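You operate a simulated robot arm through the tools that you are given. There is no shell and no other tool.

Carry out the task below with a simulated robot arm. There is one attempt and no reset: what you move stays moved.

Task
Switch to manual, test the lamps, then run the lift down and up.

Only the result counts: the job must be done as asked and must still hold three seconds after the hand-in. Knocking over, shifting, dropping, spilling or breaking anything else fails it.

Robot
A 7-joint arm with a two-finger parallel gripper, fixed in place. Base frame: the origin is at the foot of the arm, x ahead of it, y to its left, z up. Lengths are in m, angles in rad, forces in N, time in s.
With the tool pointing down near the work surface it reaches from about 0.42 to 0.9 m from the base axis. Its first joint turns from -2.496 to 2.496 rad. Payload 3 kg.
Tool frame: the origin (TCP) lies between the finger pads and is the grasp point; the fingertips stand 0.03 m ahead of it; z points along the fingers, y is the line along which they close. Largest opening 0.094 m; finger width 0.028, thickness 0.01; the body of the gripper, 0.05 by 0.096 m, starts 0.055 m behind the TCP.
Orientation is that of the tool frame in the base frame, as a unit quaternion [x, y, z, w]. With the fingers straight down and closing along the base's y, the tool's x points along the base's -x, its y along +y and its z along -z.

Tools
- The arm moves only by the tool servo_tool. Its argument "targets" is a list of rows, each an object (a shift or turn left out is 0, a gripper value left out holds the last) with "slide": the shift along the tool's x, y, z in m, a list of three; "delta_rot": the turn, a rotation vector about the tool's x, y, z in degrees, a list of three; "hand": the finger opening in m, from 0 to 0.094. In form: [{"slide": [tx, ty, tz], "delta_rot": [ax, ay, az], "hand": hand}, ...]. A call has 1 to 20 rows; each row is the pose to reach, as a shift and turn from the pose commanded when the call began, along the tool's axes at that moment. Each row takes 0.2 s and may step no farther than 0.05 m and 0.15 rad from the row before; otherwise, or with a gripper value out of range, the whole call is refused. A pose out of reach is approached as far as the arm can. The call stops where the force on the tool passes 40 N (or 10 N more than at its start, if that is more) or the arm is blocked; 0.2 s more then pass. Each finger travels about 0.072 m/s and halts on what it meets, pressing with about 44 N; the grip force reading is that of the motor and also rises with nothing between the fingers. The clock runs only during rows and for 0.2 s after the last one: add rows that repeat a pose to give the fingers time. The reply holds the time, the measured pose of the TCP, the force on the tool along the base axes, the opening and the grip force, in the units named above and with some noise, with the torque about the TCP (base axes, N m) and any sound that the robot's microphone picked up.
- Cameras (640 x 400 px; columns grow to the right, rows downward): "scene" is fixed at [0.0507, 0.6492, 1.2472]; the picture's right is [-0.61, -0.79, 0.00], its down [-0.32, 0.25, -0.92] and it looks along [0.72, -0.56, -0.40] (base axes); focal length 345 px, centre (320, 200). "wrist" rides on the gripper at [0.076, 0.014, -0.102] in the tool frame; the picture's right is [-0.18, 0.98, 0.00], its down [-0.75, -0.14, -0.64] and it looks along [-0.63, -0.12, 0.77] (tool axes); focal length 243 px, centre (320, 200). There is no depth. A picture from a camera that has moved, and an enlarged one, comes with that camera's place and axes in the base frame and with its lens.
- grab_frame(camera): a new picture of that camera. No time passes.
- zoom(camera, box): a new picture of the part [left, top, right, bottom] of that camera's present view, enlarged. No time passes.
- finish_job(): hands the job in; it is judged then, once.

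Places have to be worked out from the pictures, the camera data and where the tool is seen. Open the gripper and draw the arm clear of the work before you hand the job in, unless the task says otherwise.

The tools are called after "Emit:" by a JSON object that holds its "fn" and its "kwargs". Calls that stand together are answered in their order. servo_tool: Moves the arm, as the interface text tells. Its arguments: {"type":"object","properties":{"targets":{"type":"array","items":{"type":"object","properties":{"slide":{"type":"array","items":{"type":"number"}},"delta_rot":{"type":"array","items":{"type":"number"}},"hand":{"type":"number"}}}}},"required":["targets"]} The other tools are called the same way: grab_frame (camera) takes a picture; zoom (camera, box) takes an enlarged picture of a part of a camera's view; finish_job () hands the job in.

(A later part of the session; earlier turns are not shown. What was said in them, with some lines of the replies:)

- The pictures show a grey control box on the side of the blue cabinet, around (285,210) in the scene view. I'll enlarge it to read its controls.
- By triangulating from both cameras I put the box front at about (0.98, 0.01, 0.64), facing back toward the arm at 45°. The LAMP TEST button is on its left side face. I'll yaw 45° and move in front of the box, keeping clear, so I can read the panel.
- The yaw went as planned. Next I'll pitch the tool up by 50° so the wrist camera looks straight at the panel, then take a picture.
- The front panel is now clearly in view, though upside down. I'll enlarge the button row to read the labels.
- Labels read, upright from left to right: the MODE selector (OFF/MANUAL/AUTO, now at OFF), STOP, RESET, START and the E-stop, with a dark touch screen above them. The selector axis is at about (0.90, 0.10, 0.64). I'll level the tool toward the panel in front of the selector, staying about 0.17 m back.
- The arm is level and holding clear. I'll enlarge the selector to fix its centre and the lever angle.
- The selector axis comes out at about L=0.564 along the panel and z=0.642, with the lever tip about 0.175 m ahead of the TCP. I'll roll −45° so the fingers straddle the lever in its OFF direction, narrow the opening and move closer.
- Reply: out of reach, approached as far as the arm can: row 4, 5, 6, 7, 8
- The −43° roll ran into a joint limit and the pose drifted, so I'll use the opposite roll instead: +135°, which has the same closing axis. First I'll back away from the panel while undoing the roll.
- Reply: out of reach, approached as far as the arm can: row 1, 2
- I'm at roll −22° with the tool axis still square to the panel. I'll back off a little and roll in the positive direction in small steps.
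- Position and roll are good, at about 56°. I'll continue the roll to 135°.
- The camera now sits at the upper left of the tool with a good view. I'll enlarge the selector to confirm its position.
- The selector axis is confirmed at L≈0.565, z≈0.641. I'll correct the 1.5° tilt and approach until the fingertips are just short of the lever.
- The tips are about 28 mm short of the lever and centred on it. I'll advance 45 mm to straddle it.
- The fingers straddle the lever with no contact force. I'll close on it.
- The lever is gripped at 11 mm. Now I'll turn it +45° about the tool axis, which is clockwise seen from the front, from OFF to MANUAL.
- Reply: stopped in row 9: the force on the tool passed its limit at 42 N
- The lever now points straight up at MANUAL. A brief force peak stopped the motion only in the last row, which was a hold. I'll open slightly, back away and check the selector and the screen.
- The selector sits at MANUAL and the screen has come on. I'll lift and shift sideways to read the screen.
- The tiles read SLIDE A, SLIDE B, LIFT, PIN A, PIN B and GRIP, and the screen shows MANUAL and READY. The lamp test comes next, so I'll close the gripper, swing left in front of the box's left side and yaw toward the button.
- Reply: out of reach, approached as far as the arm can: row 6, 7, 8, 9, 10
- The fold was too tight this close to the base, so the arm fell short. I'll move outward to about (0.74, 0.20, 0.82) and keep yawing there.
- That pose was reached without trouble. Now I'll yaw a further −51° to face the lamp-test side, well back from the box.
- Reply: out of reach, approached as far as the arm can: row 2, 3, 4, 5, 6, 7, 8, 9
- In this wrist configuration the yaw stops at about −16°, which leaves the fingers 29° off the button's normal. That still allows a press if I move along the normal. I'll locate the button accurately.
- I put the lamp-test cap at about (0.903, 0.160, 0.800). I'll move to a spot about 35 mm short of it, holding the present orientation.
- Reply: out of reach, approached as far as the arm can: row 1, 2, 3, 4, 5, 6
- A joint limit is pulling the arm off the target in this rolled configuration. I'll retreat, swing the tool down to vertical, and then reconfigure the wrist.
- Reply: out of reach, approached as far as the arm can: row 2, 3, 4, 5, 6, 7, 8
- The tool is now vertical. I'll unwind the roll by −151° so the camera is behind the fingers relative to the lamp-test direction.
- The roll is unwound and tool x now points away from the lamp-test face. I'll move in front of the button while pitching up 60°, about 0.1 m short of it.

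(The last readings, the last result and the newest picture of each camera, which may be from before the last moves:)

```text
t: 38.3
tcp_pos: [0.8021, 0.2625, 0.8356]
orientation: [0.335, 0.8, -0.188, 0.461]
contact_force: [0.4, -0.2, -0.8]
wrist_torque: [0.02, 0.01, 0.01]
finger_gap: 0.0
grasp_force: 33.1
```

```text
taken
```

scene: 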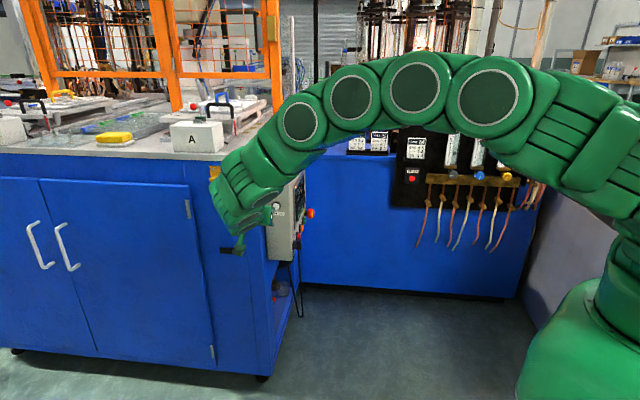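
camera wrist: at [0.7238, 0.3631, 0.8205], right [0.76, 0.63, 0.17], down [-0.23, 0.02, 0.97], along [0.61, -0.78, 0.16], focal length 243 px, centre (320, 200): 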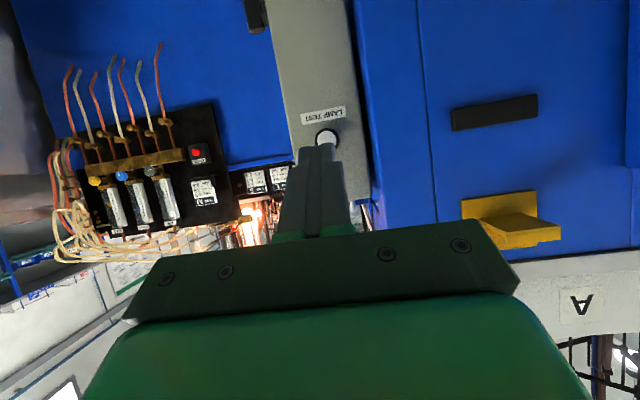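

The new configuration works. I'll finish pitching to horizontal, drop to the button's height and stop about 40 mm short.

Emit:
{"fn": "servo_tool", "kwargs": {"targets": [{"slide": [0.001, 0, 0.012], "delta_rot": [0, -6, 0]}, {"slide": [0.002, 0, 0.024], "delta_rot": [0, -12, 0]}, {"slide": [0.003, 0, 0.036], "delta_rot": [0, -18, 0]}, {"slide": [0.004, 0, 0.05], "delta_rot": [0, -24, 0]}, {"slide": [0.0053, 0, 0.0608], "delta_rot": [0, -30, 0]}, {"slide": [0.0053, 0, 0.0608], "delta_rot": [0, -30, 0]}]}}

Emit:
{"fn": "grab_frame", "kwargs": {"camera": "wrist"}}

Emit:
{"fn": "zoom", "kwargs": {"camera": "scene", "box": [200, 150, 340, 270]}}

```text
t: 39.7
tcp_pos: [0.8394, 0.2247, 0.7988]
orientation: [0.276, 0.653, -0.268, 0.652]
contact_force: [-0.1, -0.8, 0.5]
wrist_torque: [0.04, -0.01, -0.01]
finger_gap: 0.0002
grasp_force: 33.0
```

```text
taken
camera wrist: at [0.7765, 0.3089, 0.7228], right [0.7, 0.69, 0.19], down [-0.55, 0.35, 0.76], along [0.46, -0.63, 0.63], focal length 243 px, centre (320, 200)
```

wrist: 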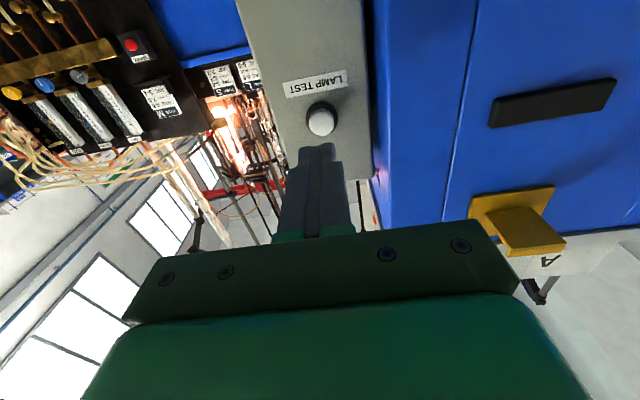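

```text
3.33 times, centred on (270, 210) of scene
camera zoom: at [0.0507, 0.6492, 1.2472], right [-0.61, -0.79, 0.0], down [-0.32, 0.25, -0.92], along [0.72, -0.56, -0.4], focal length 1149 px, centre (487, 167)
```

zoom: 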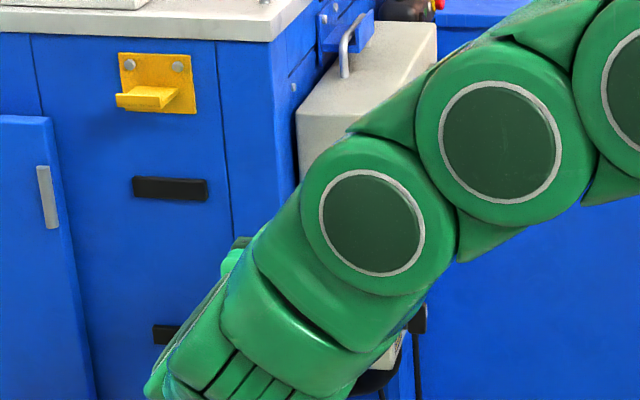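

The tip lines up with the cap to within about 1.5 mm. I'll advance to contact in small steps while watching the force.

Emit:
{"fn": "servo_tool", "kwargs": {"targets": [{"slide": [0, 0.001, 0.02]}, {"slide": [0, 0.001, 0.04]}, {"slide": [0, 0.001, 0.05]}, {"slide": [0, 0.001, 0.055]}, {"slide": [0, 0.001, 0.058]}, {"slide": [0, 0.001, 0.06]}]}}

Emit:
{"fn": "zoom", "kwargs": {"camera": "wrist", "box": [240, 80, 400, 200]}}

```text
t: 41.1
tcp_pos: [0.8809, 0.1842, 0.7972]
orientation: [0.275, 0.654, -0.268, 0.652]
contact_force: [-0.2, 0.2, -0.4]
wrist_torque: [0.02, 0.0, -0.01]
finger_gap: 0.0
grasp_force: 33.1
```

```text
3.33 times, centred on (320, 140) of wrist
camera zoom: at [0.8192, 0.2688, 0.7225], right [0.7, 0.69, 0.19], down [-0.55, 0.35, 0.76], along [0.46, -0.63, 0.62], focal length 809 px, centre (320, 400)
```

zoom: 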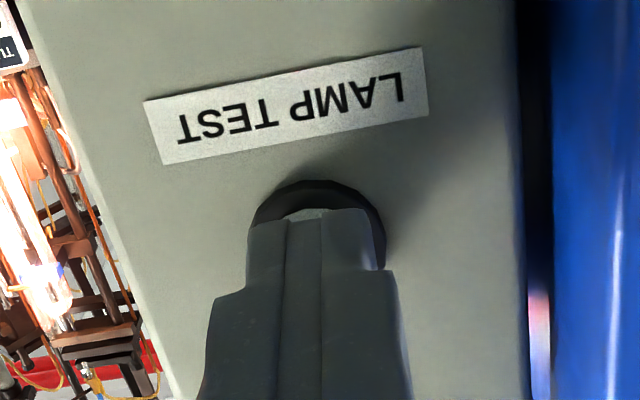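

There's no contact yet, and the tip is directly in front of the cap. I'll press on in 1.5 mm steps and hold for a moment.

Emit:
{"fn": "servo_tool", "kwargs": {"targets": [{"slide": [0, 0, 0.002]}, {"slide": [0, 0, 0.0035]}, {"slide": [0, 0, 0.005]}, {"slide": [0, 0, 0.0065]}, {"slide": [0, 0, 0.008]}, {"slide": [0, 0, 0.008]}]}}

Emit:
{"fn": "grab_frame", "kwargs": {"camera": "scene"}}

Emit:
{"fn": "zoom", "kwargs": {"camera": "wrist", "box": [240, 80, 400, 200]}}

```text
t: 42.5
tcp_pos: [0.8858, 0.1809, 0.7963]
orientation: [0.275, 0.654, -0.268, 0.652]
contact_force: [-25.2, 15.6, -0.1]
wrist_torque: [-0.05, -0.12, -0.29]
finger_gap: 0.0001
grasp_force: 33.3
heard: click
```

```text
taken
```

scene: 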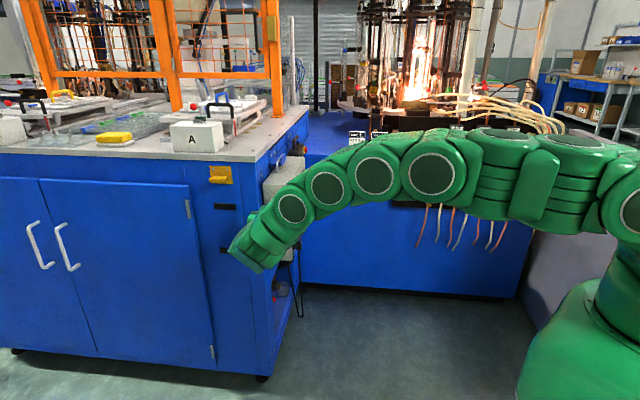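

```text
3.33 times, centred on (320, 140) of wrist
camera zoom: at [0.8242, 0.2653, 0.7223], right [0.7, 0.69, 0.19], down [-0.55, 0.35, 0.76], along [0.46, -0.63, 0.62], focal length 809 px, centre (320, 400)
```

zoom: 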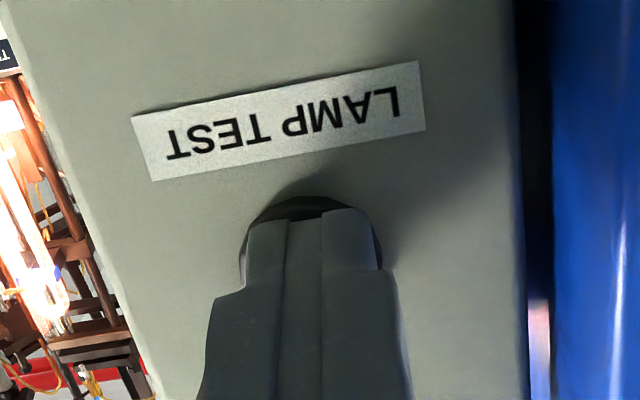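

A click was heard at about 29 N, so the lamp test is pressed. I'll hold it a couple of seconds and then back straight off.

Emit:
{"fn": "servo_tool", "kwargs": {"targets": [{"slide": [0, 0, 0]}, {"slide": [0, 0, 0]}, {"slide": [0, 0, 0]}, {"slide": [0, 0, 0]}, {"slide": [0, 0, 0]}, {"slide": [0, 0, 0]}, {"slide": [0, 0, 0]}, {"slide": [0, 0, 0]}, {"slide": [0, 0, -0.005]}, {"slide": [0, 0, -0.015]}, {"slide": [0, 0, -0.04]}, {"slide": [0, 0, -0.08]}, {"slide": [0, 0, -0.1]}]}}

Emit:
{"fn": "grab_frame", "kwargs": {"camera": "wrist"}}

Emit:
{"fn": "grab_frame", "kwargs": {"camera": "scene"}}

```text
t: 45.3
tcp_pos: [0.813, 0.2506, 0.7988]
orientation: [0.275, 0.654, -0.268, 0.652]
contact_force: [-0.5, -0.7, 0.3]
wrist_torque: [0.05, -0.01, 0.02]
finger_gap: 0.0004
grasp_force: 33.2
```

```text
taken
camera wrist: at [0.7524, 0.3351, 0.7236], right [0.7, 0.69, 0.19], down [-0.55, 0.35, 0.76], along [0.46, -0.63, 0.63], focal length 243 px, centre (320, 200)
```

wrist: 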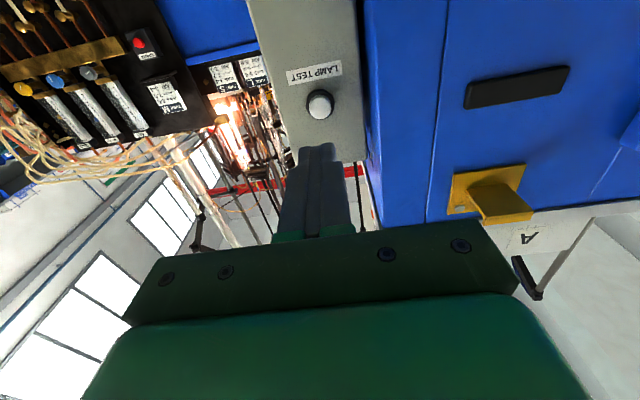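

```text
taken
```

scene: 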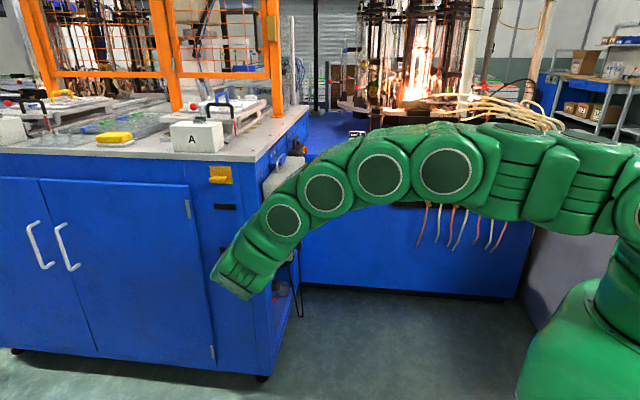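

Lamp test is done and the tip is clear. Next is LIFT: I'll retreat and bring the tool back to vertical, then go round to the front.

Emit:
{"fn": "servo_tool", "kwargs": {"targets": [{"slide": [-0.01, -0.02, -0.01], "delta_rot": [0, 6, 0]}, {"slide": [-0.02, -0.04, -0.01], "delta_rot": [0, 14, 0]}, {"slide": [-0.03, -0.06, -0.01], "delta_rot": [0, 22, 0]}, {"slide": [-0.04, -0.08, -0.01], "delta_rot": [0, 30, 0]}, {"slide": [-0.05, -0.1, -0.01], "delta_rot": [0, 38, 0]}, {"slide": [-0.06, -0.12, -0.01], "delta_rot": [0, 46, 0]}, {"slide": [-0.07, -0.14, -0.01], "delta_rot": [0, 54, 0]}, {"slide": [-0.08, -0.16, -0.01], "delta_rot": [0, 62, 0]}, {"slide": [-0.09, -0.18, -0.01], "delta_rot": [0, 70, 0]}, {"slide": [-0.1, -0.2, -0.01], "delta_rot": [0, 78, 0]}, {"slide": [-0.11, -0.21, -0.01], "delta_rot": [0, 85, 0]}, {"slide": [-0.12, -0.22, -0.01], "delta_rot": [0, 90, 0]}, {"slide": [-0.12, -0.22, -0.01], "delta_rot": [0, 90, 0]}]}}

Emit:
{"fn": "grab_frame", "kwargs": {"camera": "scene"}}

```text
t: 48.1
tcp_pos: [0.6528, 0.1002, 0.915]
orientation: [0.385, 0.923, 0.006, -0.002]
contact_force: [-0.3, 0.2, 0.7]
wrist_torque: [0.0, 0.01, -0.01]
finger_gap: 0.0
grasp_force: 32.9
```

```text
taken
```

scene: 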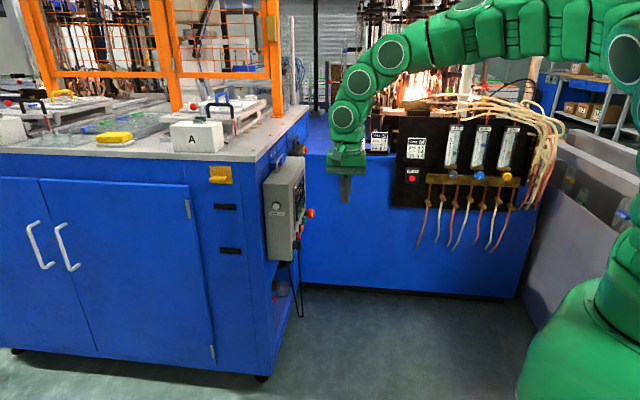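

The tool is vertical and clear. I'll move across to the front of the screen while yawing +90° to face it.

Emit:
{"fn": "servo_tool", "kwargs": {"targets": [{"slide": [-0.02, -0.015, 0], "delta_rot": [0, 0, -6]}, {"slide": [-0.05, -0.03, 0.0], "delta_rot": [0, 0, -14]}, {"slide": [-0.08, -0.045, 0.005], "delta_rot": [0, 0, -22]}, {"slide": [-0.11, -0.06, 0.01], "delta_rot": [0, 0, -30]}, {"slide": [-0.14, -0.075, 0.015], "delta_rot": [0, 0, -38]}, {"slide": [-0.17, -0.09, 0.02], "delta_rot": [0, 0, -46]}, {"slide": [-0.2, -0.1, 0.025], "delta_rot": [0, 0, -54]}, {"slide": [-0.23, -0.11, 0.03], "delta_rot": [0, 0, -62]}, {"slide": [-0.26, -0.11, 0.03], "delta_rot": [0, 0, -70]}, {"slide": [-0.29, -0.11, 0.03], "delta_rot": [0, 0, -78]}, {"slide": [-0.32, -0.11, 0.03], "delta_rot": [0, 0, -85]}, {"slide": [-0.351, -0.11, 0.03], "delta_rot": [0, 0, -90]}, {"slide": [-0.351, -0.11, 0.03], "delta_rot": [0, 0, -90]}]}}

```text
t: 50.9
tcp_pos: [0.5888, -0.0683, 0.785]
orientation: [-0.337, 0.939, -0.059, 0.046]
contact_force: [0.5, -0.2, 0.3]
wrist_torque: [0.01, 0.0, -0.02]
finger_gap: 0.0
grasp_force: 33.2
out of reach, approached as far as the arm can: row 6, 7, 8, 9, 10, 11, 12, 13
```

The arm hit a limit again on the way across. I'll take a look at its posture before going on.

Emit:
{"fn": "grab_frame", "kwargs": {"camera": "scene"}}

Emit:
{"fn": "grab_frame", "kwargs": {"camera": "wrist"}}

```text
taken
```

scene: 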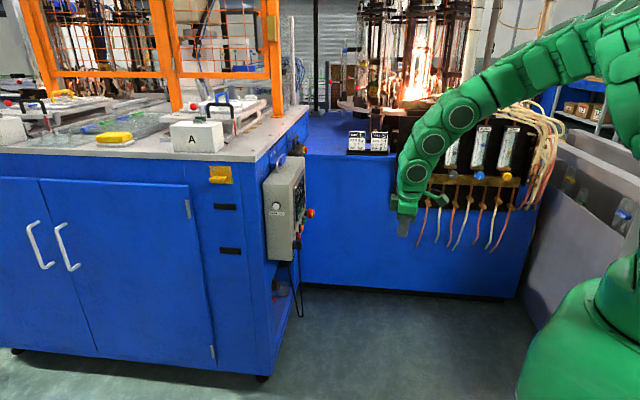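

```text
taken
camera wrist: at [0.5084, -0.097, 0.8816], right [-0.47, 0.87, -0.13], down [0.59, 0.42, 0.69], along [0.66, 0.25, -0.71], focal length 243 px, centre (320, 200)
```

wrist: 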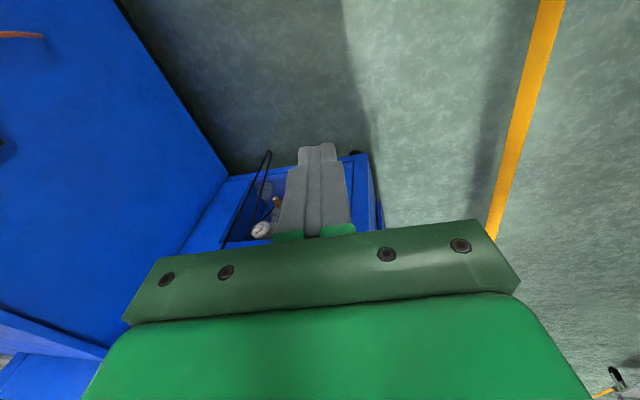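

The posture is open and clear. I'll relax the yaw by 15°, straighten the tilt and move outward to about (0.80, −0.15, 0.85), where this orientation worked before.

Emit:
{"fn": "servo_tool", "kwargs": {"targets": [{"slide": [0, 0, -0.03], "delta_rot": [-2, 0.7, 5]}, {"slide": [-0.015, -0.03, -0.06], "delta_rot": [-5, 1.5, 10]}, {"slide": [-0.035, -0.06, -0.06], "delta_rot": [-8, 2.7, 15]}, {"slide": [-0.055, -0.095, -0.06], "delta_rot": [-8, 2.7, 15]}, {"slide": [-0.075, -0.13, -0.05], "delta_rot": [-8, 2.7, 15]}, {"slide": [-0.095, -0.165, -0.04], "delta_rot": [-8, 2.7, 15]}, {"slide": [-0.114, -0.202, -0.0314], "delta_rot": [-8, 2.7, 15]}, {"slide": [-0.114, -0.202, -0.0314], "delta_rot": [-8, 2.7, 15]}]}}

```text
t: 52.7
tcp_pos: [0.6292, -0.048, 0.8282]
orientation: [-0.194, 0.981, -0.016, 0.025]
contact_force: [0.0, 0.1, -0.2]
wrist_torque: [-0.01, 0.03, 0.01]
finger_gap: 0.0
grasp_force: 33.0
out of reach, approached as far as the arm can: row 2, 3, 4, 5, 6, 7, 8
```

A joint is at its stop here. I'll go back toward the starting pose, high and facing straight ahead, to unwind, then retrace the path that worked at the beginning.

Emit:
{"fn": "servo_tool", "kwargs": {"targets": [{"slide": [0.0, 0, -0.03], "delta_rot": [-1, 1, 5]}, {"slide": [0.015, -0.005, -0.06], "delta_rot": [-2, 2, 11]}, {"slide": [0.035, -0.015, -0.09], "delta_rot": [-2.4, 2.4, 18]}, {"slide": [0.055, -0.025, -0.12], "delta_rot": [-2.4, 2.4, 22]}, {"slide": [0.075, -0.035, -0.15], "delta_rot": [-2.4, 2.4, 22]}, {"slide": [0.095, -0.045, -0.18], "delta_rot": [-2.4, 2.4, 22]}, {"slide": [0.105, -0.054, -0.191], "delta_rot": [-2.4, 2.4, 22]}, {"slide": [0.105, -0.054, -0.191], "delta_rot": [-2.4, 2.4, 22]}]}}

Emit:
{"fn": "grab_frame", "kwargs": {"camera": "scene"}}

```text
t: 54.5
tcp_pos: [0.5363, -0.1367, 1.0183]
orientation: [-0.004, 1.0, 0.006, 0.003]
contact_force: [0.1, -0.1, 0.2]
wrist_torque: [-0.01, 0.01, 0.01]
finger_gap: 0.0
grasp_force: 33.1
```

```text
taken
```

scene: 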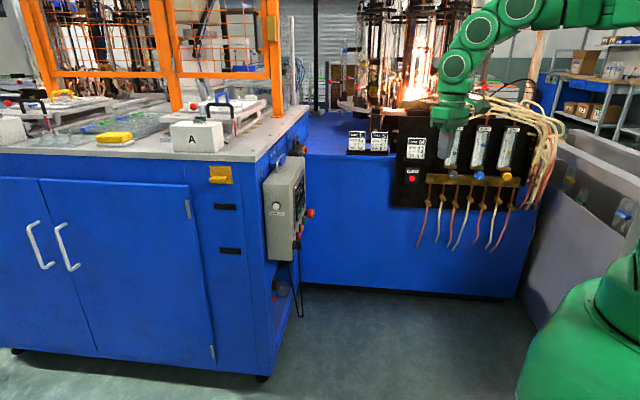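

I'm back at the starting pose. I'll go round the other way: roll +135° so the camera ends up above when facing the panel (the posture that worked for the selector), while moving out in front of the screen.

Emit:
{"fn": "servo_tool", "kwargs": {"targets": [{"delta_rot": [0, 0, 8]}, {"delta_rot": [0, 0, 16]}, {"delta_rot": [0, 0, 24]}, {"delta_rot": [0, 0, 32]}, {"delta_rot": [0, 0, 40]}, {"delta_rot": [0, 0, 48]}, {"delta_rot": [0, 0, 56]}, {"delta_rot": [0, 0, 64]}, {"slide": [-0.03, -0.01, 0.015], "delta_rot": [0, 0, 72]}, {"slide": [-0.06, -0.02, 0.03], "delta_rot": [0, 0, 80]}, {"slide": [-0.09, -0.03, 0.045], "delta_rot": [0, 0, 88]}, {"slide": [-0.12, -0.04, 0.06], "delta_rot": [0, 0, 96]}, {"slide": [-0.15, -0.05, 0.075], "delta_rot": [0, 0, 104]}, {"slide": [-0.18, -0.06, 0.09], "delta_rot": [0, 0, 112]}, {"slide": [-0.21, -0.07, 0.105], "delta_rot": [0, 0, 120]}, {"slide": [-0.235, -0.08, 0.12], "delta_rot": [0, 0, 128]}, {"slide": [-0.26, -0.091, 0.138], "delta_rot": [0, 0, 135]}, {"slide": [-0.285, -0.091, 0.138], "delta_rot": [0, 0, 135]}, {"slide": [-0.285, -0.091, 0.138], "delta_rot": [0, 0, 135]}]}}

Emit:
{"fn": "grab_frame", "kwargs": {"camera": "scene"}}

Emit:
{"fn": "grab_frame", "kwargs": {"camera": "wrist"}}

```text
t: 58.5
tcp_pos: [0.7952, -0.2232, 0.8821]
orientation: [0.922, 0.387, 0.005, -0.004]
contact_force: [-0.2, -0.7, 0.4]
wrist_torque: [0.02, 0.01, 0.02]
finger_gap: 0.0
grasp_force: 32.7
out of reach, approached as far as the arm can: row 18, 19
```

```text
taken
```

scene: 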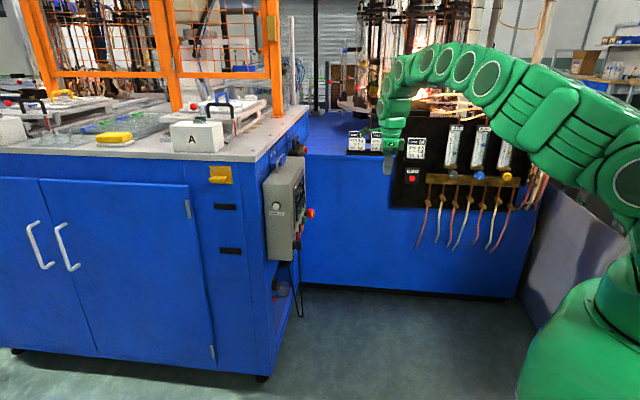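

```text
taken
camera wrist: at [0.8598, -0.179, 0.9862], right [0.57, -0.82, 0.0], down [-0.63, -0.44, 0.63], along [-0.52, -0.36, -0.77], focal length 243 px, centre (320, 200)
```

wrist: 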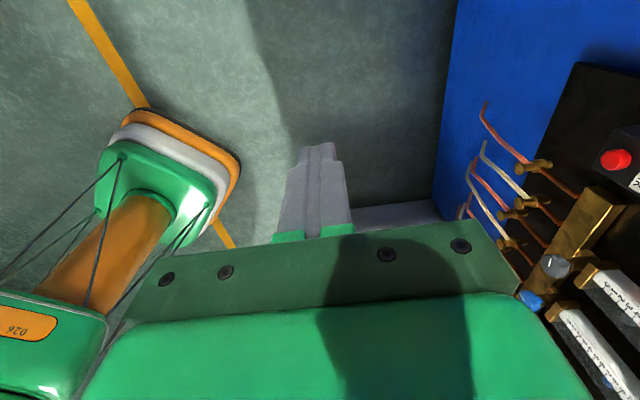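

I'm in front of the screen with tool x pointing at the panel. I'll pitch up 75° so the fingers point slightly downward, which makes the top edge of the tip lead, and move a bit closer.

Emit:
{"fn": "servo_tool", "kwargs": {"targets": [{"slide": [0, 0.0, 0.01], "delta_rot": [0, 8, 0]}, {"slide": [0, 0.005, 0.02], "delta_rot": [0, 16, 0]}, {"slide": [0, 0.01, 0.03], "delta_rot": [0, 24, 0]}, {"slide": [0.01, 0.015, 0.04], "delta_rot": [0, 32, 0]}, {"slide": [0.03, 0.022, 0.05], "delta_rot": [0, 40, 0]}, {"slide": [0.05, 0.022, 0.06], "delta_rot": [0, 48, 0]}, {"slide": [0.07, 0.022, 0.07], "delta_rot": [0, 56, 0]}, {"slide": [0.09, 0.022, 0.08], "delta_rot": [0, 64, 0]}, {"slide": [0.11, 0.022, 0.08], "delta_rot": [0, 71, 0]}, {"slide": [0.12, 0.022, 0.08], "delta_rot": [0, 75, 0]}, {"slide": [0.12, 0.022, 0.08], "delta_rot": [0, 75, 0]}]}}

Emit:
{"fn": "grab_frame", "kwargs": {"camera": "scene"}}

Emit:
{"fn": "grab_frame", "kwargs": {"camera": "wrist"}}

```text
t: 60.9
tcp_pos: [0.7081, -0.1046, 0.9151]
orientation: [0.846, 0.342, 0.385, -0.137]
contact_force: [0.9, 0.9, -0.4]
wrist_torque: [-0.01, 0.0, 0.01]
finger_gap: 0.0002
grasp_force: 32.8
out of reach, approached as far as the arm can: row 1, 2, 3, 4, 5, 6, 7, 8, 9, 10, 11
```

```text
taken
```

scene: 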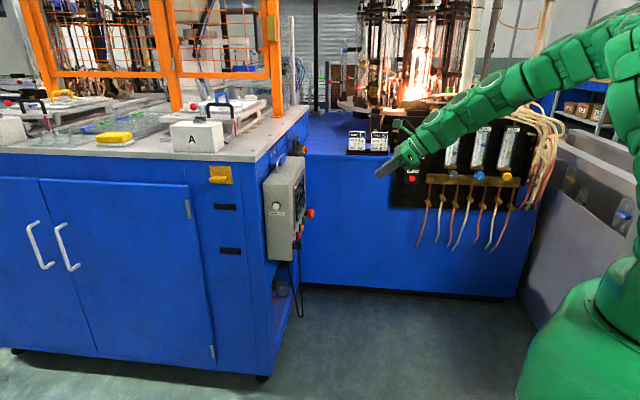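

```text
taken
camera wrist: at [0.6968, -0.1296, 1.0414], right [0.59, -0.8, -0.11], down [-0.81, -0.57, -0.14], along [0.05, 0.17, -0.98], focal length 243 px, centre (320, 200)
```

wrist: 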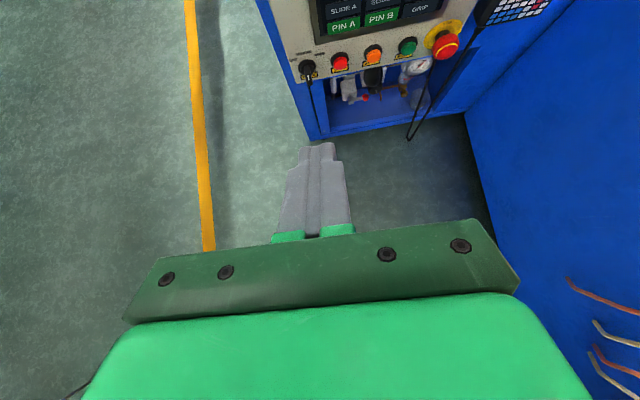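

The arm reached only 48° pitch, but that still works: the top edge of the fingertip can press the tile while I move along the panel normal. I'll move down and sideways into position, still clear of the panel.

Emit:
{"fn": "servo_tool", "kwargs": {"targets": [{"slide": [-0.006, 0.025, 0.023]}, {"slide": [-0.012, 0.052, 0.046]}, {"slide": [-0.018, 0.079, 0.07]}, {"slide": [-0.025, 0.107, 0.093]}, {"slide": [-0.031, 0.135, 0.116]}, {"slide": [-0.037, 0.161, 0.139]}, {"slide": [-0.037, 0.161, 0.139]}]}}

Emit:
{"fn": "grab_frame", "kwargs": {"camera": "wrist"}}

Emit:
{"fn": "grab_frame", "kwargs": {"camera": "scene"}}

```text
t: 62.5
tcp_pos: [0.7355, -0.1063, 0.8956]
orientation: [0.857, 0.341, 0.368, -0.118]
contact_force: [-0.1, -0.2, 0.3]
wrist_torque: [0.02, 0.01, 0.0]
finger_gap: 0.0
grasp_force: 32.8
out of reach, approached as far as the arm can: row 1, 2, 3, 4, 5, 6, 7
```

```text
taken
camera wrist: at [0.728, -0.1244, 1.0241], right [0.57, -0.82, -0.08], down [-0.82, -0.56, -0.09], along [0.03, 0.12, -0.99], focal length 243 px, centre (320, 200)
```

wrist: 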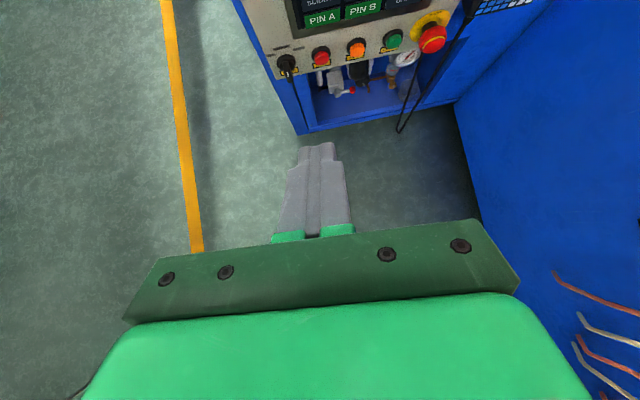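

```text
taken
```

scene: 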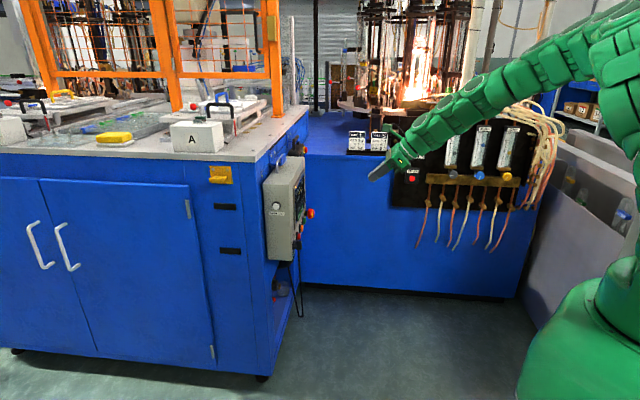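

This wrist branch is a dead end. A more natural option is to point the tool mostly straight ahead, not rolled, and press the tile with the fingertip's edge while moving along the panel normal. I'll return to the start pose first: pitch down and back up.

Emit:
{"fn": "servo_tool", "kwargs": {"targets": [{"slide": [-0.003, -0.015, -0.03], "delta_rot": [0, -6, 0]}, {"slide": [-0.007, -0.03, -0.06], "delta_rot": [0, -13, 0]}, {"slide": [-0.011, -0.045, -0.09], "delta_rot": [0, -20, 0]}, {"slide": [-0.015, -0.06, -0.12], "delta_rot": [0, -27, 0]}, {"slide": [-0.019, -0.075, -0.15], "delta_rot": [0, -34, 0]}, {"slide": [-0.023, -0.09, -0.18], "delta_rot": [0, -41, 0]}, {"slide": [-0.0265, -0.103, -0.205], "delta_rot": [0, -45.5, 0]}, {"slide": [-0.0265, -0.103, -0.205], "delta_rot": [0, -45.5, 0]}]}}

```text
t: 64.3
tcp_pos: [0.5399, -0.1302, 1.0152]
orientation: [0.933, 0.359, 0.009, 0.024]
contact_force: [0.0, -0.1, -0.2]
wrist_torque: [0.02, 0.01, -0.01]
finger_gap: 0.0
grasp_force: 33.1
```

I'm back at the start position. Now I'll unwind the roll by −138°.

Emit:
{"fn": "servo_tool", "kwargs": {"targets": [{"delta_rot": [0, 0, -8]}, {"delta_rot": [0, 0, -16]}, {"delta_rot": [0, 0, -24]}, {"delta_rot": [0, 0, -32]}, {"delta_rot": [0, 0, -40]}, {"delta_rot": [0, 0, -48]}, {"delta_rot": [0, 0, -56]}, {"delta_rot": [0, 0, -64]}, {"delta_rot": [0, 0, -72]}, {"delta_rot": [0, 0, -80]}, {"delta_rot": [0, 0, -88]}, {"delta_rot": [0, 0, -96]}, {"delta_rot": [0, 0, -104]}, {"delta_rot": [0, 0, -112]}, {"delta_rot": [0, 0, -120]}, {"delta_rot": [0, 0, -128]}, {"delta_rot": [0, 0, -136]}, {"delta_rot": [0, 0, -138]}, {"delta_rot": [0, 0, -138]}]}}

Emit:
{"fn": "grab_frame", "kwargs": {"camera": "scene"}}

Emit:
{"fn": "grab_frame", "kwargs": {"camera": "wrist"}}

```text
t: 68.3
tcp_pos: [0.5396, -0.1288, 1.0171]
orientation: [0.0, 1.0, -0.019, 0.017]
contact_force: [-0.4, -0.4, -0.8]
wrist_torque: [0.03, 0.01, 0.0]
finger_gap: 0.0001
grasp_force: 32.5
```

```text
taken
```

scene: 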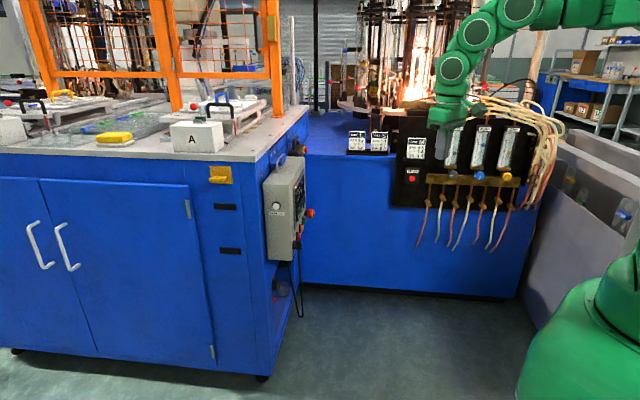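

```text
taken
camera wrist: at [0.4594, -0.1103, 1.1162], right [0.18, 0.98, -0.03], down [0.73, -0.11, 0.67], along [0.66, -0.15, -0.74], focal length 243 px, centre (320, 200)
```

wrist: 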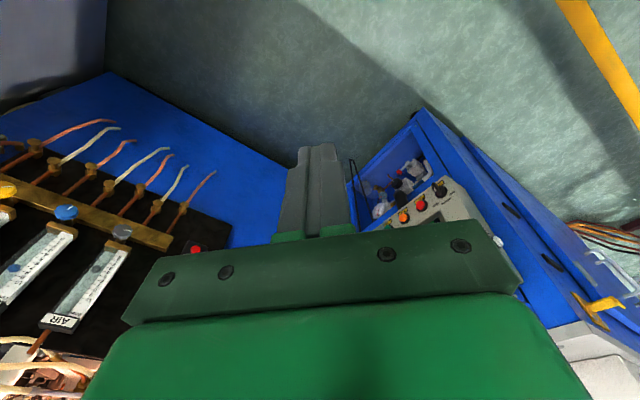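

Back at the start orientation. I'll go outward to about (0.85, −0.12, 0.82) while pitching up 60°, pointing straight ahead.

Emit:
{"fn": "servo_tool", "kwargs": {"targets": [{"slide": [-0.03, 0, 0.02], "delta_rot": [0, -4, 0]}, {"slide": [-0.06, 0, 0.04], "delta_rot": [0, -10, 0]}, {"slide": [-0.09, 0, 0.06], "delta_rot": [0, -16, 0]}, {"slide": [-0.12, 0, 0.08], "delta_rot": [0, -22, 0]}, {"slide": [-0.15, 0, 0.1], "delta_rot": [0, -28, 0]}, {"slide": [-0.18, 0, 0.12], "delta_rot": [0, -34, 0]}, {"slide": [-0.21, 0, 0.14], "delta_rot": [0, -40, 0]}, {"slide": [-0.24, 0.005, 0.16], "delta_rot": [0, -46, 0]}, {"slide": [-0.275, 0.01, 0.18], "delta_rot": [0, -53, 0]}, {"slide": [-0.31, 0.01, 0.2], "delta_rot": [0, -60, 0]}, {"slide": [-0.31, 0.01, 0.2], "delta_rot": [0, -60, 0]}]}}

Emit:
{"fn": "grab_frame", "kwargs": {"camera": "scene"}}

Emit:
{"fn": "grab_frame", "kwargs": {"camera": "wrist"}}

```text
t: 70.7
tcp_pos: [0.8567, -0.1253, 0.826]
orientation: [-0.011, 0.858, -0.015, 0.514]
contact_force: [0.7, 0.1, 0.1]
wrist_torque: [0.0, -0.03, -0.04]
finger_gap: 0.0
grasp_force: 32.6
```

```text
taken
```

scene: 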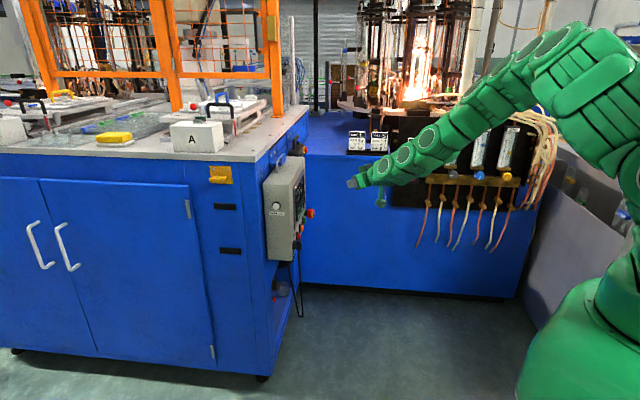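

```text
taken
camera wrist: at [0.7303, -0.1125, 0.8074], right [0.09, 0.99, 0.12], down [-0.21, -0.1, 0.97], along [0.97, -0.11, 0.2], focal length 243 px, centre (320, 200)
```

wrist: 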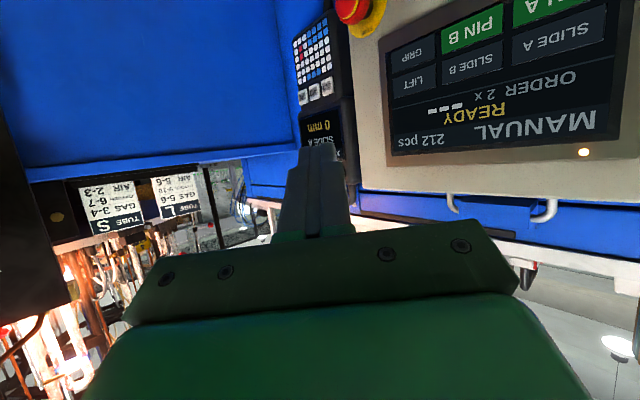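

That posture is reached cleanly. I'll yaw +30° toward the panel and see whether the arm follows.

Emit:
{"fn": "servo_tool", "kwargs": {"targets": [{"delta_rot": [-5.2, 0, -3]}, {"delta_rot": [-10.4, 0, -6]}, {"delta_rot": [-15.6, 0, -9]}, {"delta_rot": [-20.8, 0, -12]}, {"delta_rot": [-26, 0, -15]}, {"delta_rot": [-26, 0, -15]}]}}

Emit:
{"fn": "grab_frame", "kwargs": {"camera": "wrist"}}

```text
t: 72.1
tcp_pos: [0.856, -0.1256, 0.8262]
orientation: [-0.236, 0.831, 0.111, 0.492]
contact_force: [-0.1, 0.4, 0.0]
wrist_torque: [-0.01, -0.04, 0.03]
finger_gap: 0.0
grasp_force: 32.8
```

```text
taken
camera wrist: at [0.7396, -0.1774, 0.81], right [-0.42, 0.9, 0.11], down [-0.12, -0.18, 0.98], along [0.9, 0.4, 0.18], focal length 243 px, centre (320, 200)
```

wrist: 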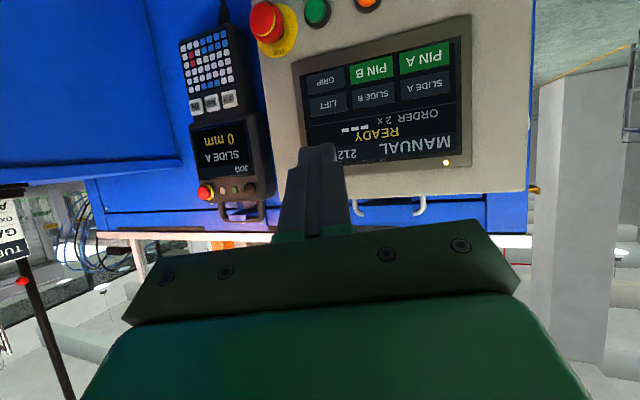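

That followed well. I'll add the last 15° to face the panel squarely.

Emit:
{"fn": "servo_tool", "kwargs": {"targets": [{"delta_rot": [-5.2, 0, -3]}, {"delta_rot": [-10.4, 0, -6]}, {"delta_rot": [-13, 0, -7.5]}, {"delta_rot": [-13, 0, -7.5]}]}}

Emit:
{"fn": "grab_frame", "kwargs": {"camera": "wrist"}}

Emit:
{"fn": "zoom", "kwargs": {"camera": "wrist", "box": [170, 20, 450, 180]}}

```text
t: 73.1
tcp_pos: [0.8567, -0.1267, 0.8263]
orientation: [-0.344, 0.796, 0.171, 0.468]
contact_force: [0.8, 0.0, -0.1]
wrist_torque: [0.0, 0.0, 0.01]
finger_gap: 0.0
grasp_force: 32.6
```

```text
taken
camera wrist: at [0.7566, -0.2062, 0.8117], right [-0.64, 0.76, 0.11], down [-0.06, -0.19, 0.98], along [0.77, 0.62, 0.16], focal length 243 px, centre (320, 200)
```

wrist: 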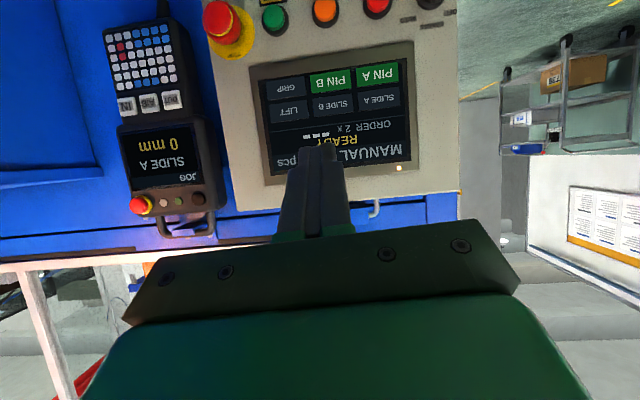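

```text
2.29 times, centred on (310, 100) of wrist
camera zoom: at [0.7566, -0.2062, 0.8117], right [-0.64, 0.76, 0.11], down [-0.06, -0.19, 0.98], along [0.77, 0.62, 0.16], focal length 555 px, centre (343, 429)
```

zoom: 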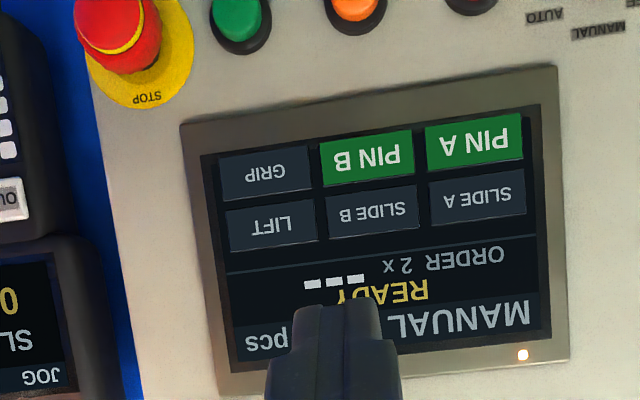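

The tool now faces the panel squarely at 60° pitch. LIFT is off and measures at L≈0.741, z≈0.747. I'll approach to about 30 mm in front of it.

Emit:
{"fn": "servo_tool", "kwargs": {"targets": [{"slide": [0.0005, -0.009, 0.03]}, {"slide": [0.001, -0.018, 0.06]}, {"slide": [0.0015, -0.027, 0.09]}, {"slide": [0.002, -0.036, 0.12]}, {"slide": [0.0025, -0.0425, 0.1449]}, {"slide": [0.0025, -0.0425, 0.1449]}]}}

Emit:
{"fn": "grab_frame", "kwargs": {"camera": "wrist"}}

Emit:
{"fn": "zoom", "kwargs": {"camera": "scene", "box": [255, 150, 375, 250]}}

```text
t: 74.5
tcp_pos: [0.9739, -0.0712, 0.7532]
orientation: [-0.344, 0.796, 0.172, 0.468]
contact_force: [-0.1, 0.4, 0.4]
wrist_torque: [0.03, 0.02, 0.02]
finger_gap: 0.0
grasp_force: 32.8
```

```text
taken
camera wrist: at [0.8759, -0.1507, 0.7389], right [-0.64, 0.76, 0.11], down [-0.06, -0.19, 0.98], along [0.77, 0.62, 0.17], focal length 243 px, centre (320, 200)
```

wrist: 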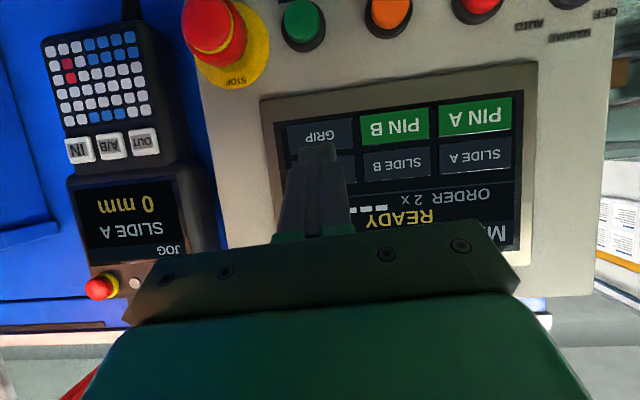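

```text
4.00 times, centred on (315, 200) of scene
camera zoom: at [0.0507, 0.6492, 1.2472], right [-0.61, -0.79, 0.0], down [-0.32, 0.25, -0.92], along [0.72, -0.56, -0.4], focal length 1379 px, centre (340, 200)
```

zoom: 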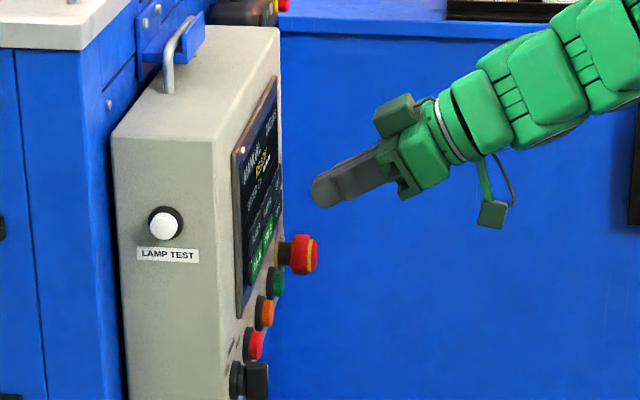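

The tip is about 35 mm from the LIFT tile and aligned with it. I'll approach along the panel normal and slow down near contact.

Emit:
{"fn": "servo_tool", "kwargs": {"targets": [{"slide": [-0.0076, -0.002, 0.0129]}, {"slide": [-0.0126, -0.002, 0.0216]}, {"slide": [-0.0151, -0.002, 0.0259]}, {"slide": [-0.0161, -0.002, 0.0276]}]}}

Emit:
{"fn": "zoom", "kwargs": {"camera": "wrist", "box": [230, 60, 450, 200]}}

Emit:
{"fn": "zoom", "kwargs": {"camera": "scene", "box": [265, 160, 345, 230]}}

```text
t: 75.5
tcp_pos: [0.9985, -0.0518, 0.754]
orientation: [-0.343, 0.796, 0.169, 0.469]
contact_force: [-9.2, -6.9, 2.9]
wrist_torque: [-0.01, -0.12, 0.03]
finger_gap: 0.0
grasp_force: 32.4
heard: click
```

```text
2.86 times, centred on (340, 130) of wrist
camera zoom: at [0.9004, -0.1309, 0.739], right [-0.63, 0.77, 0.11], down [-0.06, -0.19, 0.98], along [0.77, 0.62, 0.16], focal length 693 px, centre (263, 400)
```

zoom: 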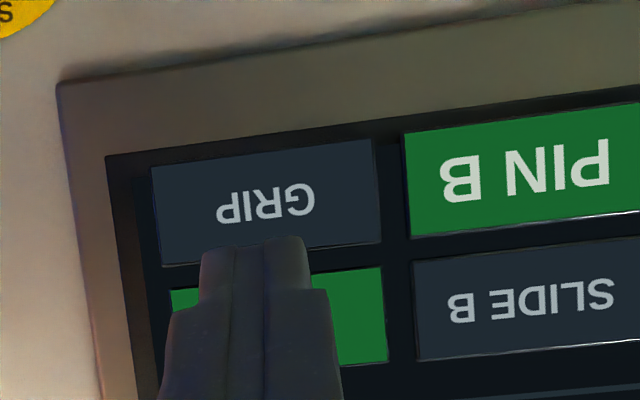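

```text
5.71 times, centred on (305, 195) of scene
camera zoom: at [0.0507, 0.6492, 1.2472], right [-0.61, -0.79, 0.0], down [-0.32, 0.25, -0.92], along [0.72, -0.56, -0.4], focal length 1970 px, centre (406, 229)
```

zoom: 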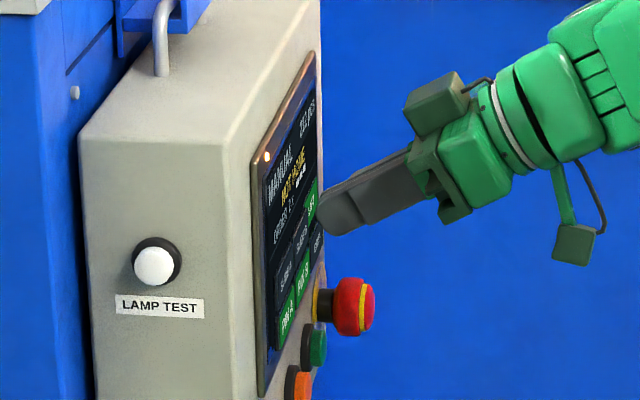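

A click was heard and the LIFT tile turned green while GRIP stayed dark. I'll back off and read the status.

Emit:
{"fn": "servo_tool", "kwargs": {"targets": [{"slide": [0.0101, 0, -0.0173]}, {"slide": [0.0252, 0, -0.0432]}, {"slide": [0.04, 0, -0.069]}, {"slide": [0.05, 0, -0.086]}, {"slide": [0.05, 0, -0.086]}]}}

Emit:
{"fn": "grab_frame", "kwargs": {"camera": "wrist"}}

Emit:
{"fn": "zoom", "kwargs": {"camera": "wrist", "box": [230, 20, 510, 200]}}

Emit:
{"fn": "grab_frame", "kwargs": {"camera": "scene"}}

```text
t: 76.7
tcp_pos: [0.9304, -0.1207, 0.7537]
orientation: [-0.343, 0.795, 0.171, 0.469]
contact_force: [-0.5, -0.1, 0.5]
wrist_torque: [-0.04, -0.01, 0.02]
finger_gap: 0.0002
grasp_force: 32.9
```

```text
taken
camera wrist: at [0.8311, -0.1998, 0.7408], right [-0.64, 0.76, 0.11], down [-0.06, -0.19, 0.98], along [0.77, 0.62, 0.17], focal length 243 px, centre (320, 200)
```

wrist: 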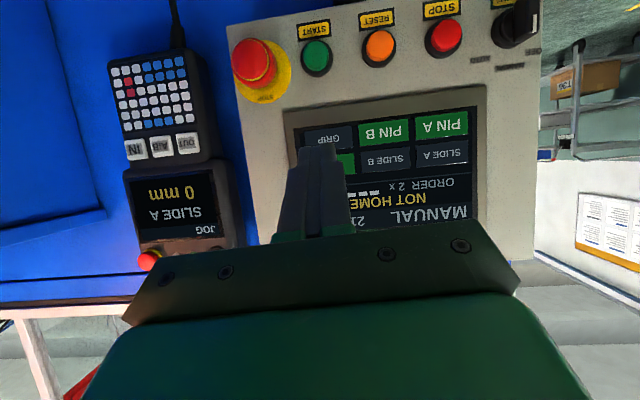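

```text
2.22 times, centred on (370, 110) of wrist
camera zoom: at [0.8311, -0.1998, 0.7408], right [-0.64, 0.76, 0.11], down [-0.06, -0.19, 0.98], along [0.77, 0.62, 0.17], focal length 539 px, centre (209, 400)
```

zoom: 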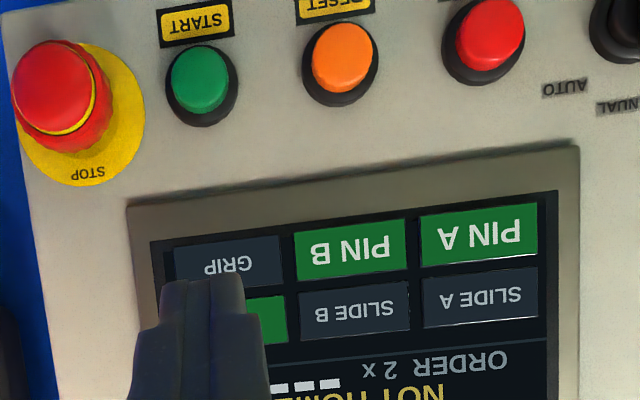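

```text
taken
```

scene: 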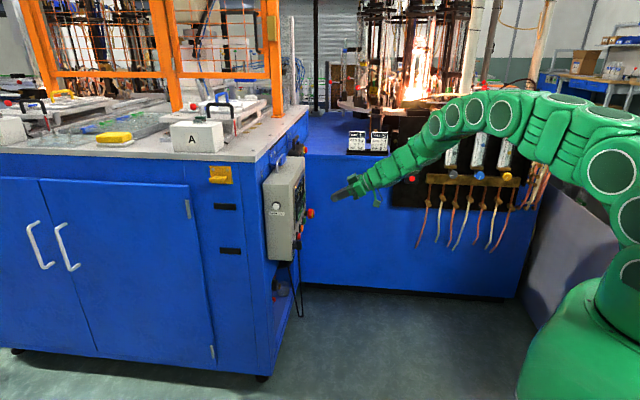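

The screen shows NOT HOME, so the lift has gone to its lower position (LIFT on). I'll give it three seconds to finish the stroke and check again.

Emit:
{"fn": "servo_tool", "kwargs": {"targets": [{"slide": [0, 0, 0]}, {"slide": [0, 0, 0]}, {"slide": [0, 0, 0]}, {"slide": [0, 0, 0]}, {"slide": [0, 0, 0]}, {"slide": [0, 0, 0]}, {"slide": [0, 0, 0]}, {"slide": [0, 0, 0]}, {"slide": [0, 0, 0]}, {"slide": [0, 0, 0]}, {"slide": [0, 0, 0]}, {"slide": [0, 0, 0]}, {"slide": [0, 0, 0]}, {"slide": [0, 0, 0]}, {"slide": [0, 0, 0]}]}}

Emit:
{"fn": "grab_frame", "kwargs": {"camera": "wrist"}}

```text
t: 79.9
tcp_pos: [0.9289, -0.1189, 0.7555]
orientation: [-0.343, 0.796, 0.171, 0.469]
contact_force: [0.0, -0.8, -0.2]
wrist_torque: [0.01, -0.01, 0.0]
finger_gap: 0.0001
grasp_force: 33.3
```

```text
taken
camera wrist: at [0.8311, -0.1997, 0.7408], right [-0.64, 0.76, 0.11], down [-0.06, -0.19, 0.98], along [0.77, 0.62, 0.17], focal length 243 px, centre (320, 200)
```

wrist: 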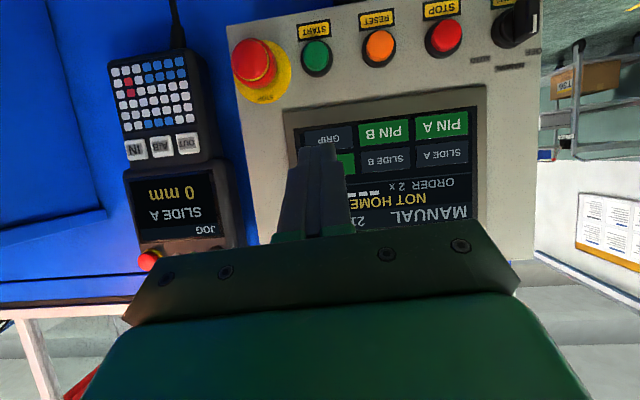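

The state is steady at NOT HOME with LIFT on. I'll press LIFT again along the same path to run it up.

Emit:
{"fn": "servo_tool", "kwargs": {"targets": [{"slide": [-0.02, 0, 0.0344]}, {"slide": [-0.034, 0, 0.0585]}, {"slide": [-0.0424, 0, 0.0731]}, {"slide": [-0.0475, 0, 0.0817]}, {"slide": [-0.05, 0, 0.086]}]}}

Emit:
{"fn": "zoom", "kwargs": {"camera": "wrist", "box": [230, 60, 450, 200]}}

```text
t: 81.1
tcp_pos: [1.0004, -0.0518, 0.7537]
orientation: [-0.343, 0.796, 0.17, 0.469]
contact_force: [-16.0, -8.6, 3.3]
wrist_torque: [-0.03, -0.14, 0.2]
finger_gap: 0.0003
grasp_force: 33.1
heard: click
```

```text
2.86 times, centred on (340, 130) of wrist
camera zoom: at [0.9003, -0.1303, 0.7406], right [-0.63, 0.77, 0.11], down [-0.06, -0.19, 0.98], along [0.77, 0.62, 0.16], focal length 693 px, centre (263, 400)
```

zoom: 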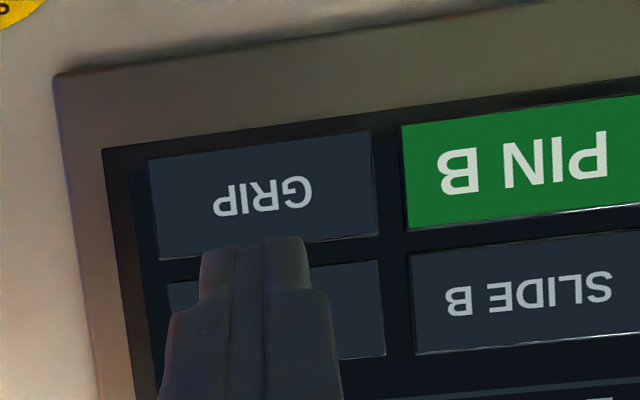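

A second click was heard and LIFT is dark again. I'll back away well clear and open the gripper, then check the screen.

Emit:
{"fn": "servo_tool", "kwargs": {"targets": [{"slide": [0.0101, 0, -0.0173]}, {"slide": [0.0252, 0, -0.0432]}, {"slide": [0.04, 0, -0.069]}, {"slide": [0.05, 0, -0.1]}, {"slide": [0.04, 0.01, -0.14], "hand": 0.03}, {"slide": [0.02, 0.03, -0.18], "hand": 0.06}, {"slide": [0.0, 0.04, -0.22], "hand": 0.09}, {"slide": [0.0, 0.04, -0.22], "hand": 0.09}, {"slide": [0.0, 0.04, -0.22], "hand": 0.09}, {"slide": [0.0, 0.04, -0.22], "hand": 0.09}]}}

Emit:
{"fn": "grab_frame", "kwargs": {"camera": "wrist"}}

Emit:
{"fn": "zoom", "kwargs": {"camera": "wrist", "box": [190, 0, 450, 200]}}

Emit:
{"fn": "grab_frame", "kwargs": {"camera": "scene"}}

```text
t: 83.3
tcp_pos: [0.8314, -0.153, 0.8614]
orientation: [-0.343, 0.796, 0.17, 0.468]
contact_force: [0.5, 1.1, -0.3]
wrist_torque: [0.06, 0.01, 0.0]
finger_gap: 0.09
grasp_force: 0.1
```

```text
taken
camera wrist: at [0.7333, -0.2314, 0.8475], right [-0.64, 0.76, 0.11], down [-0.06, -0.19, 0.98], along [0.77, 0.62, 0.16], focal length 243 px, centre (320, 200)
```

wrist: 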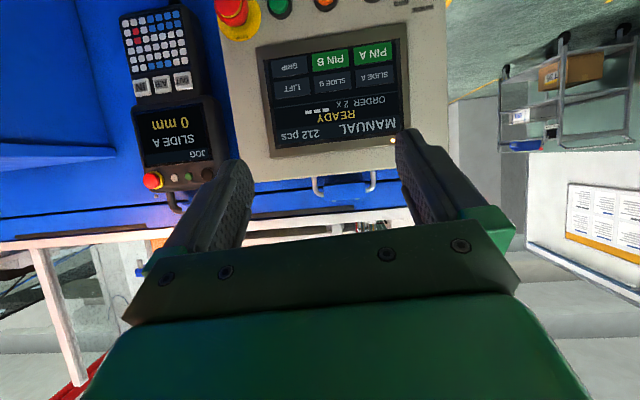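

```text
2.00 times, centred on (320, 100) of wrist
camera zoom: at [0.7333, -0.2314, 0.8475], right [-0.64, 0.76, 0.11], down [-0.06, -0.19, 0.98], along [0.77, 0.62, 0.16], focal length 485 px, centre (320, 400)
```

zoom: 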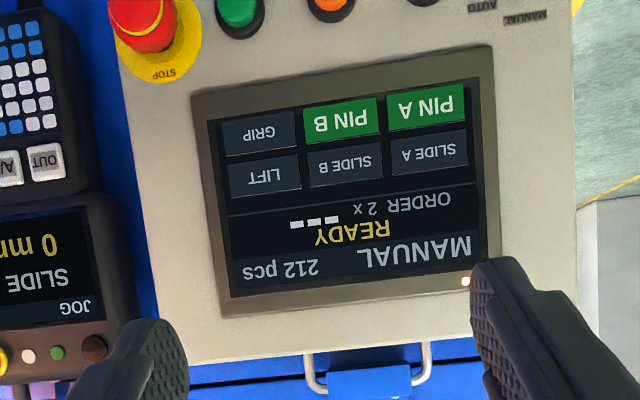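

```text
taken
```

scene: 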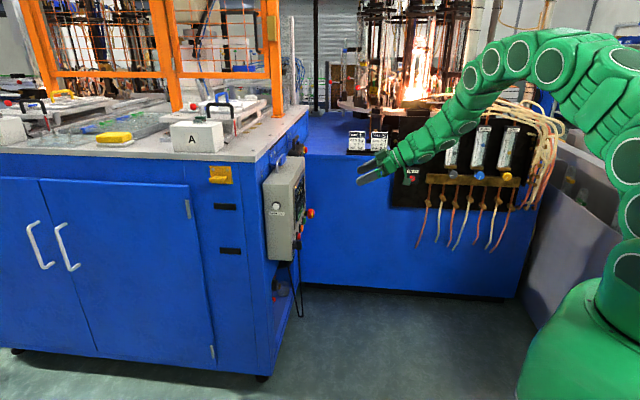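

The screen shows MANUAL and READY with LIFT off, so the lift went down and came back home, and the lamp test clicked before that. The arm is clear with the gripper open, so I'm handing in.

Emit:
{"fn": "finish_job", "kwargs": {}}

```text
The job is handed in.
```

I switched the machine to manual, pressed the lamp test, ran the lift down and back up, and handed the job in.

- **Manual:** the MODE selector points at MANUAL and the screen reads MANUAL, READY.
- **Lamp test:** I pressed the button, heard it click and held it for about two seconds. I couldn't see the lamps from that position, so I didn't confirm that they lit.
- **Lift:** the first press of the LIFT tile turned it green and the screen changed to NOT HOME. I waited about four seconds, then pressed it again, and the screen went back to READY with LIFT off. I went by the screen and did not see the lift itself move.

The arm hit its joint limits several times while changing position. I felt no unexpected contact, and nothing else in the camera views looked disturbed. The gripper is open and clear of the panel.
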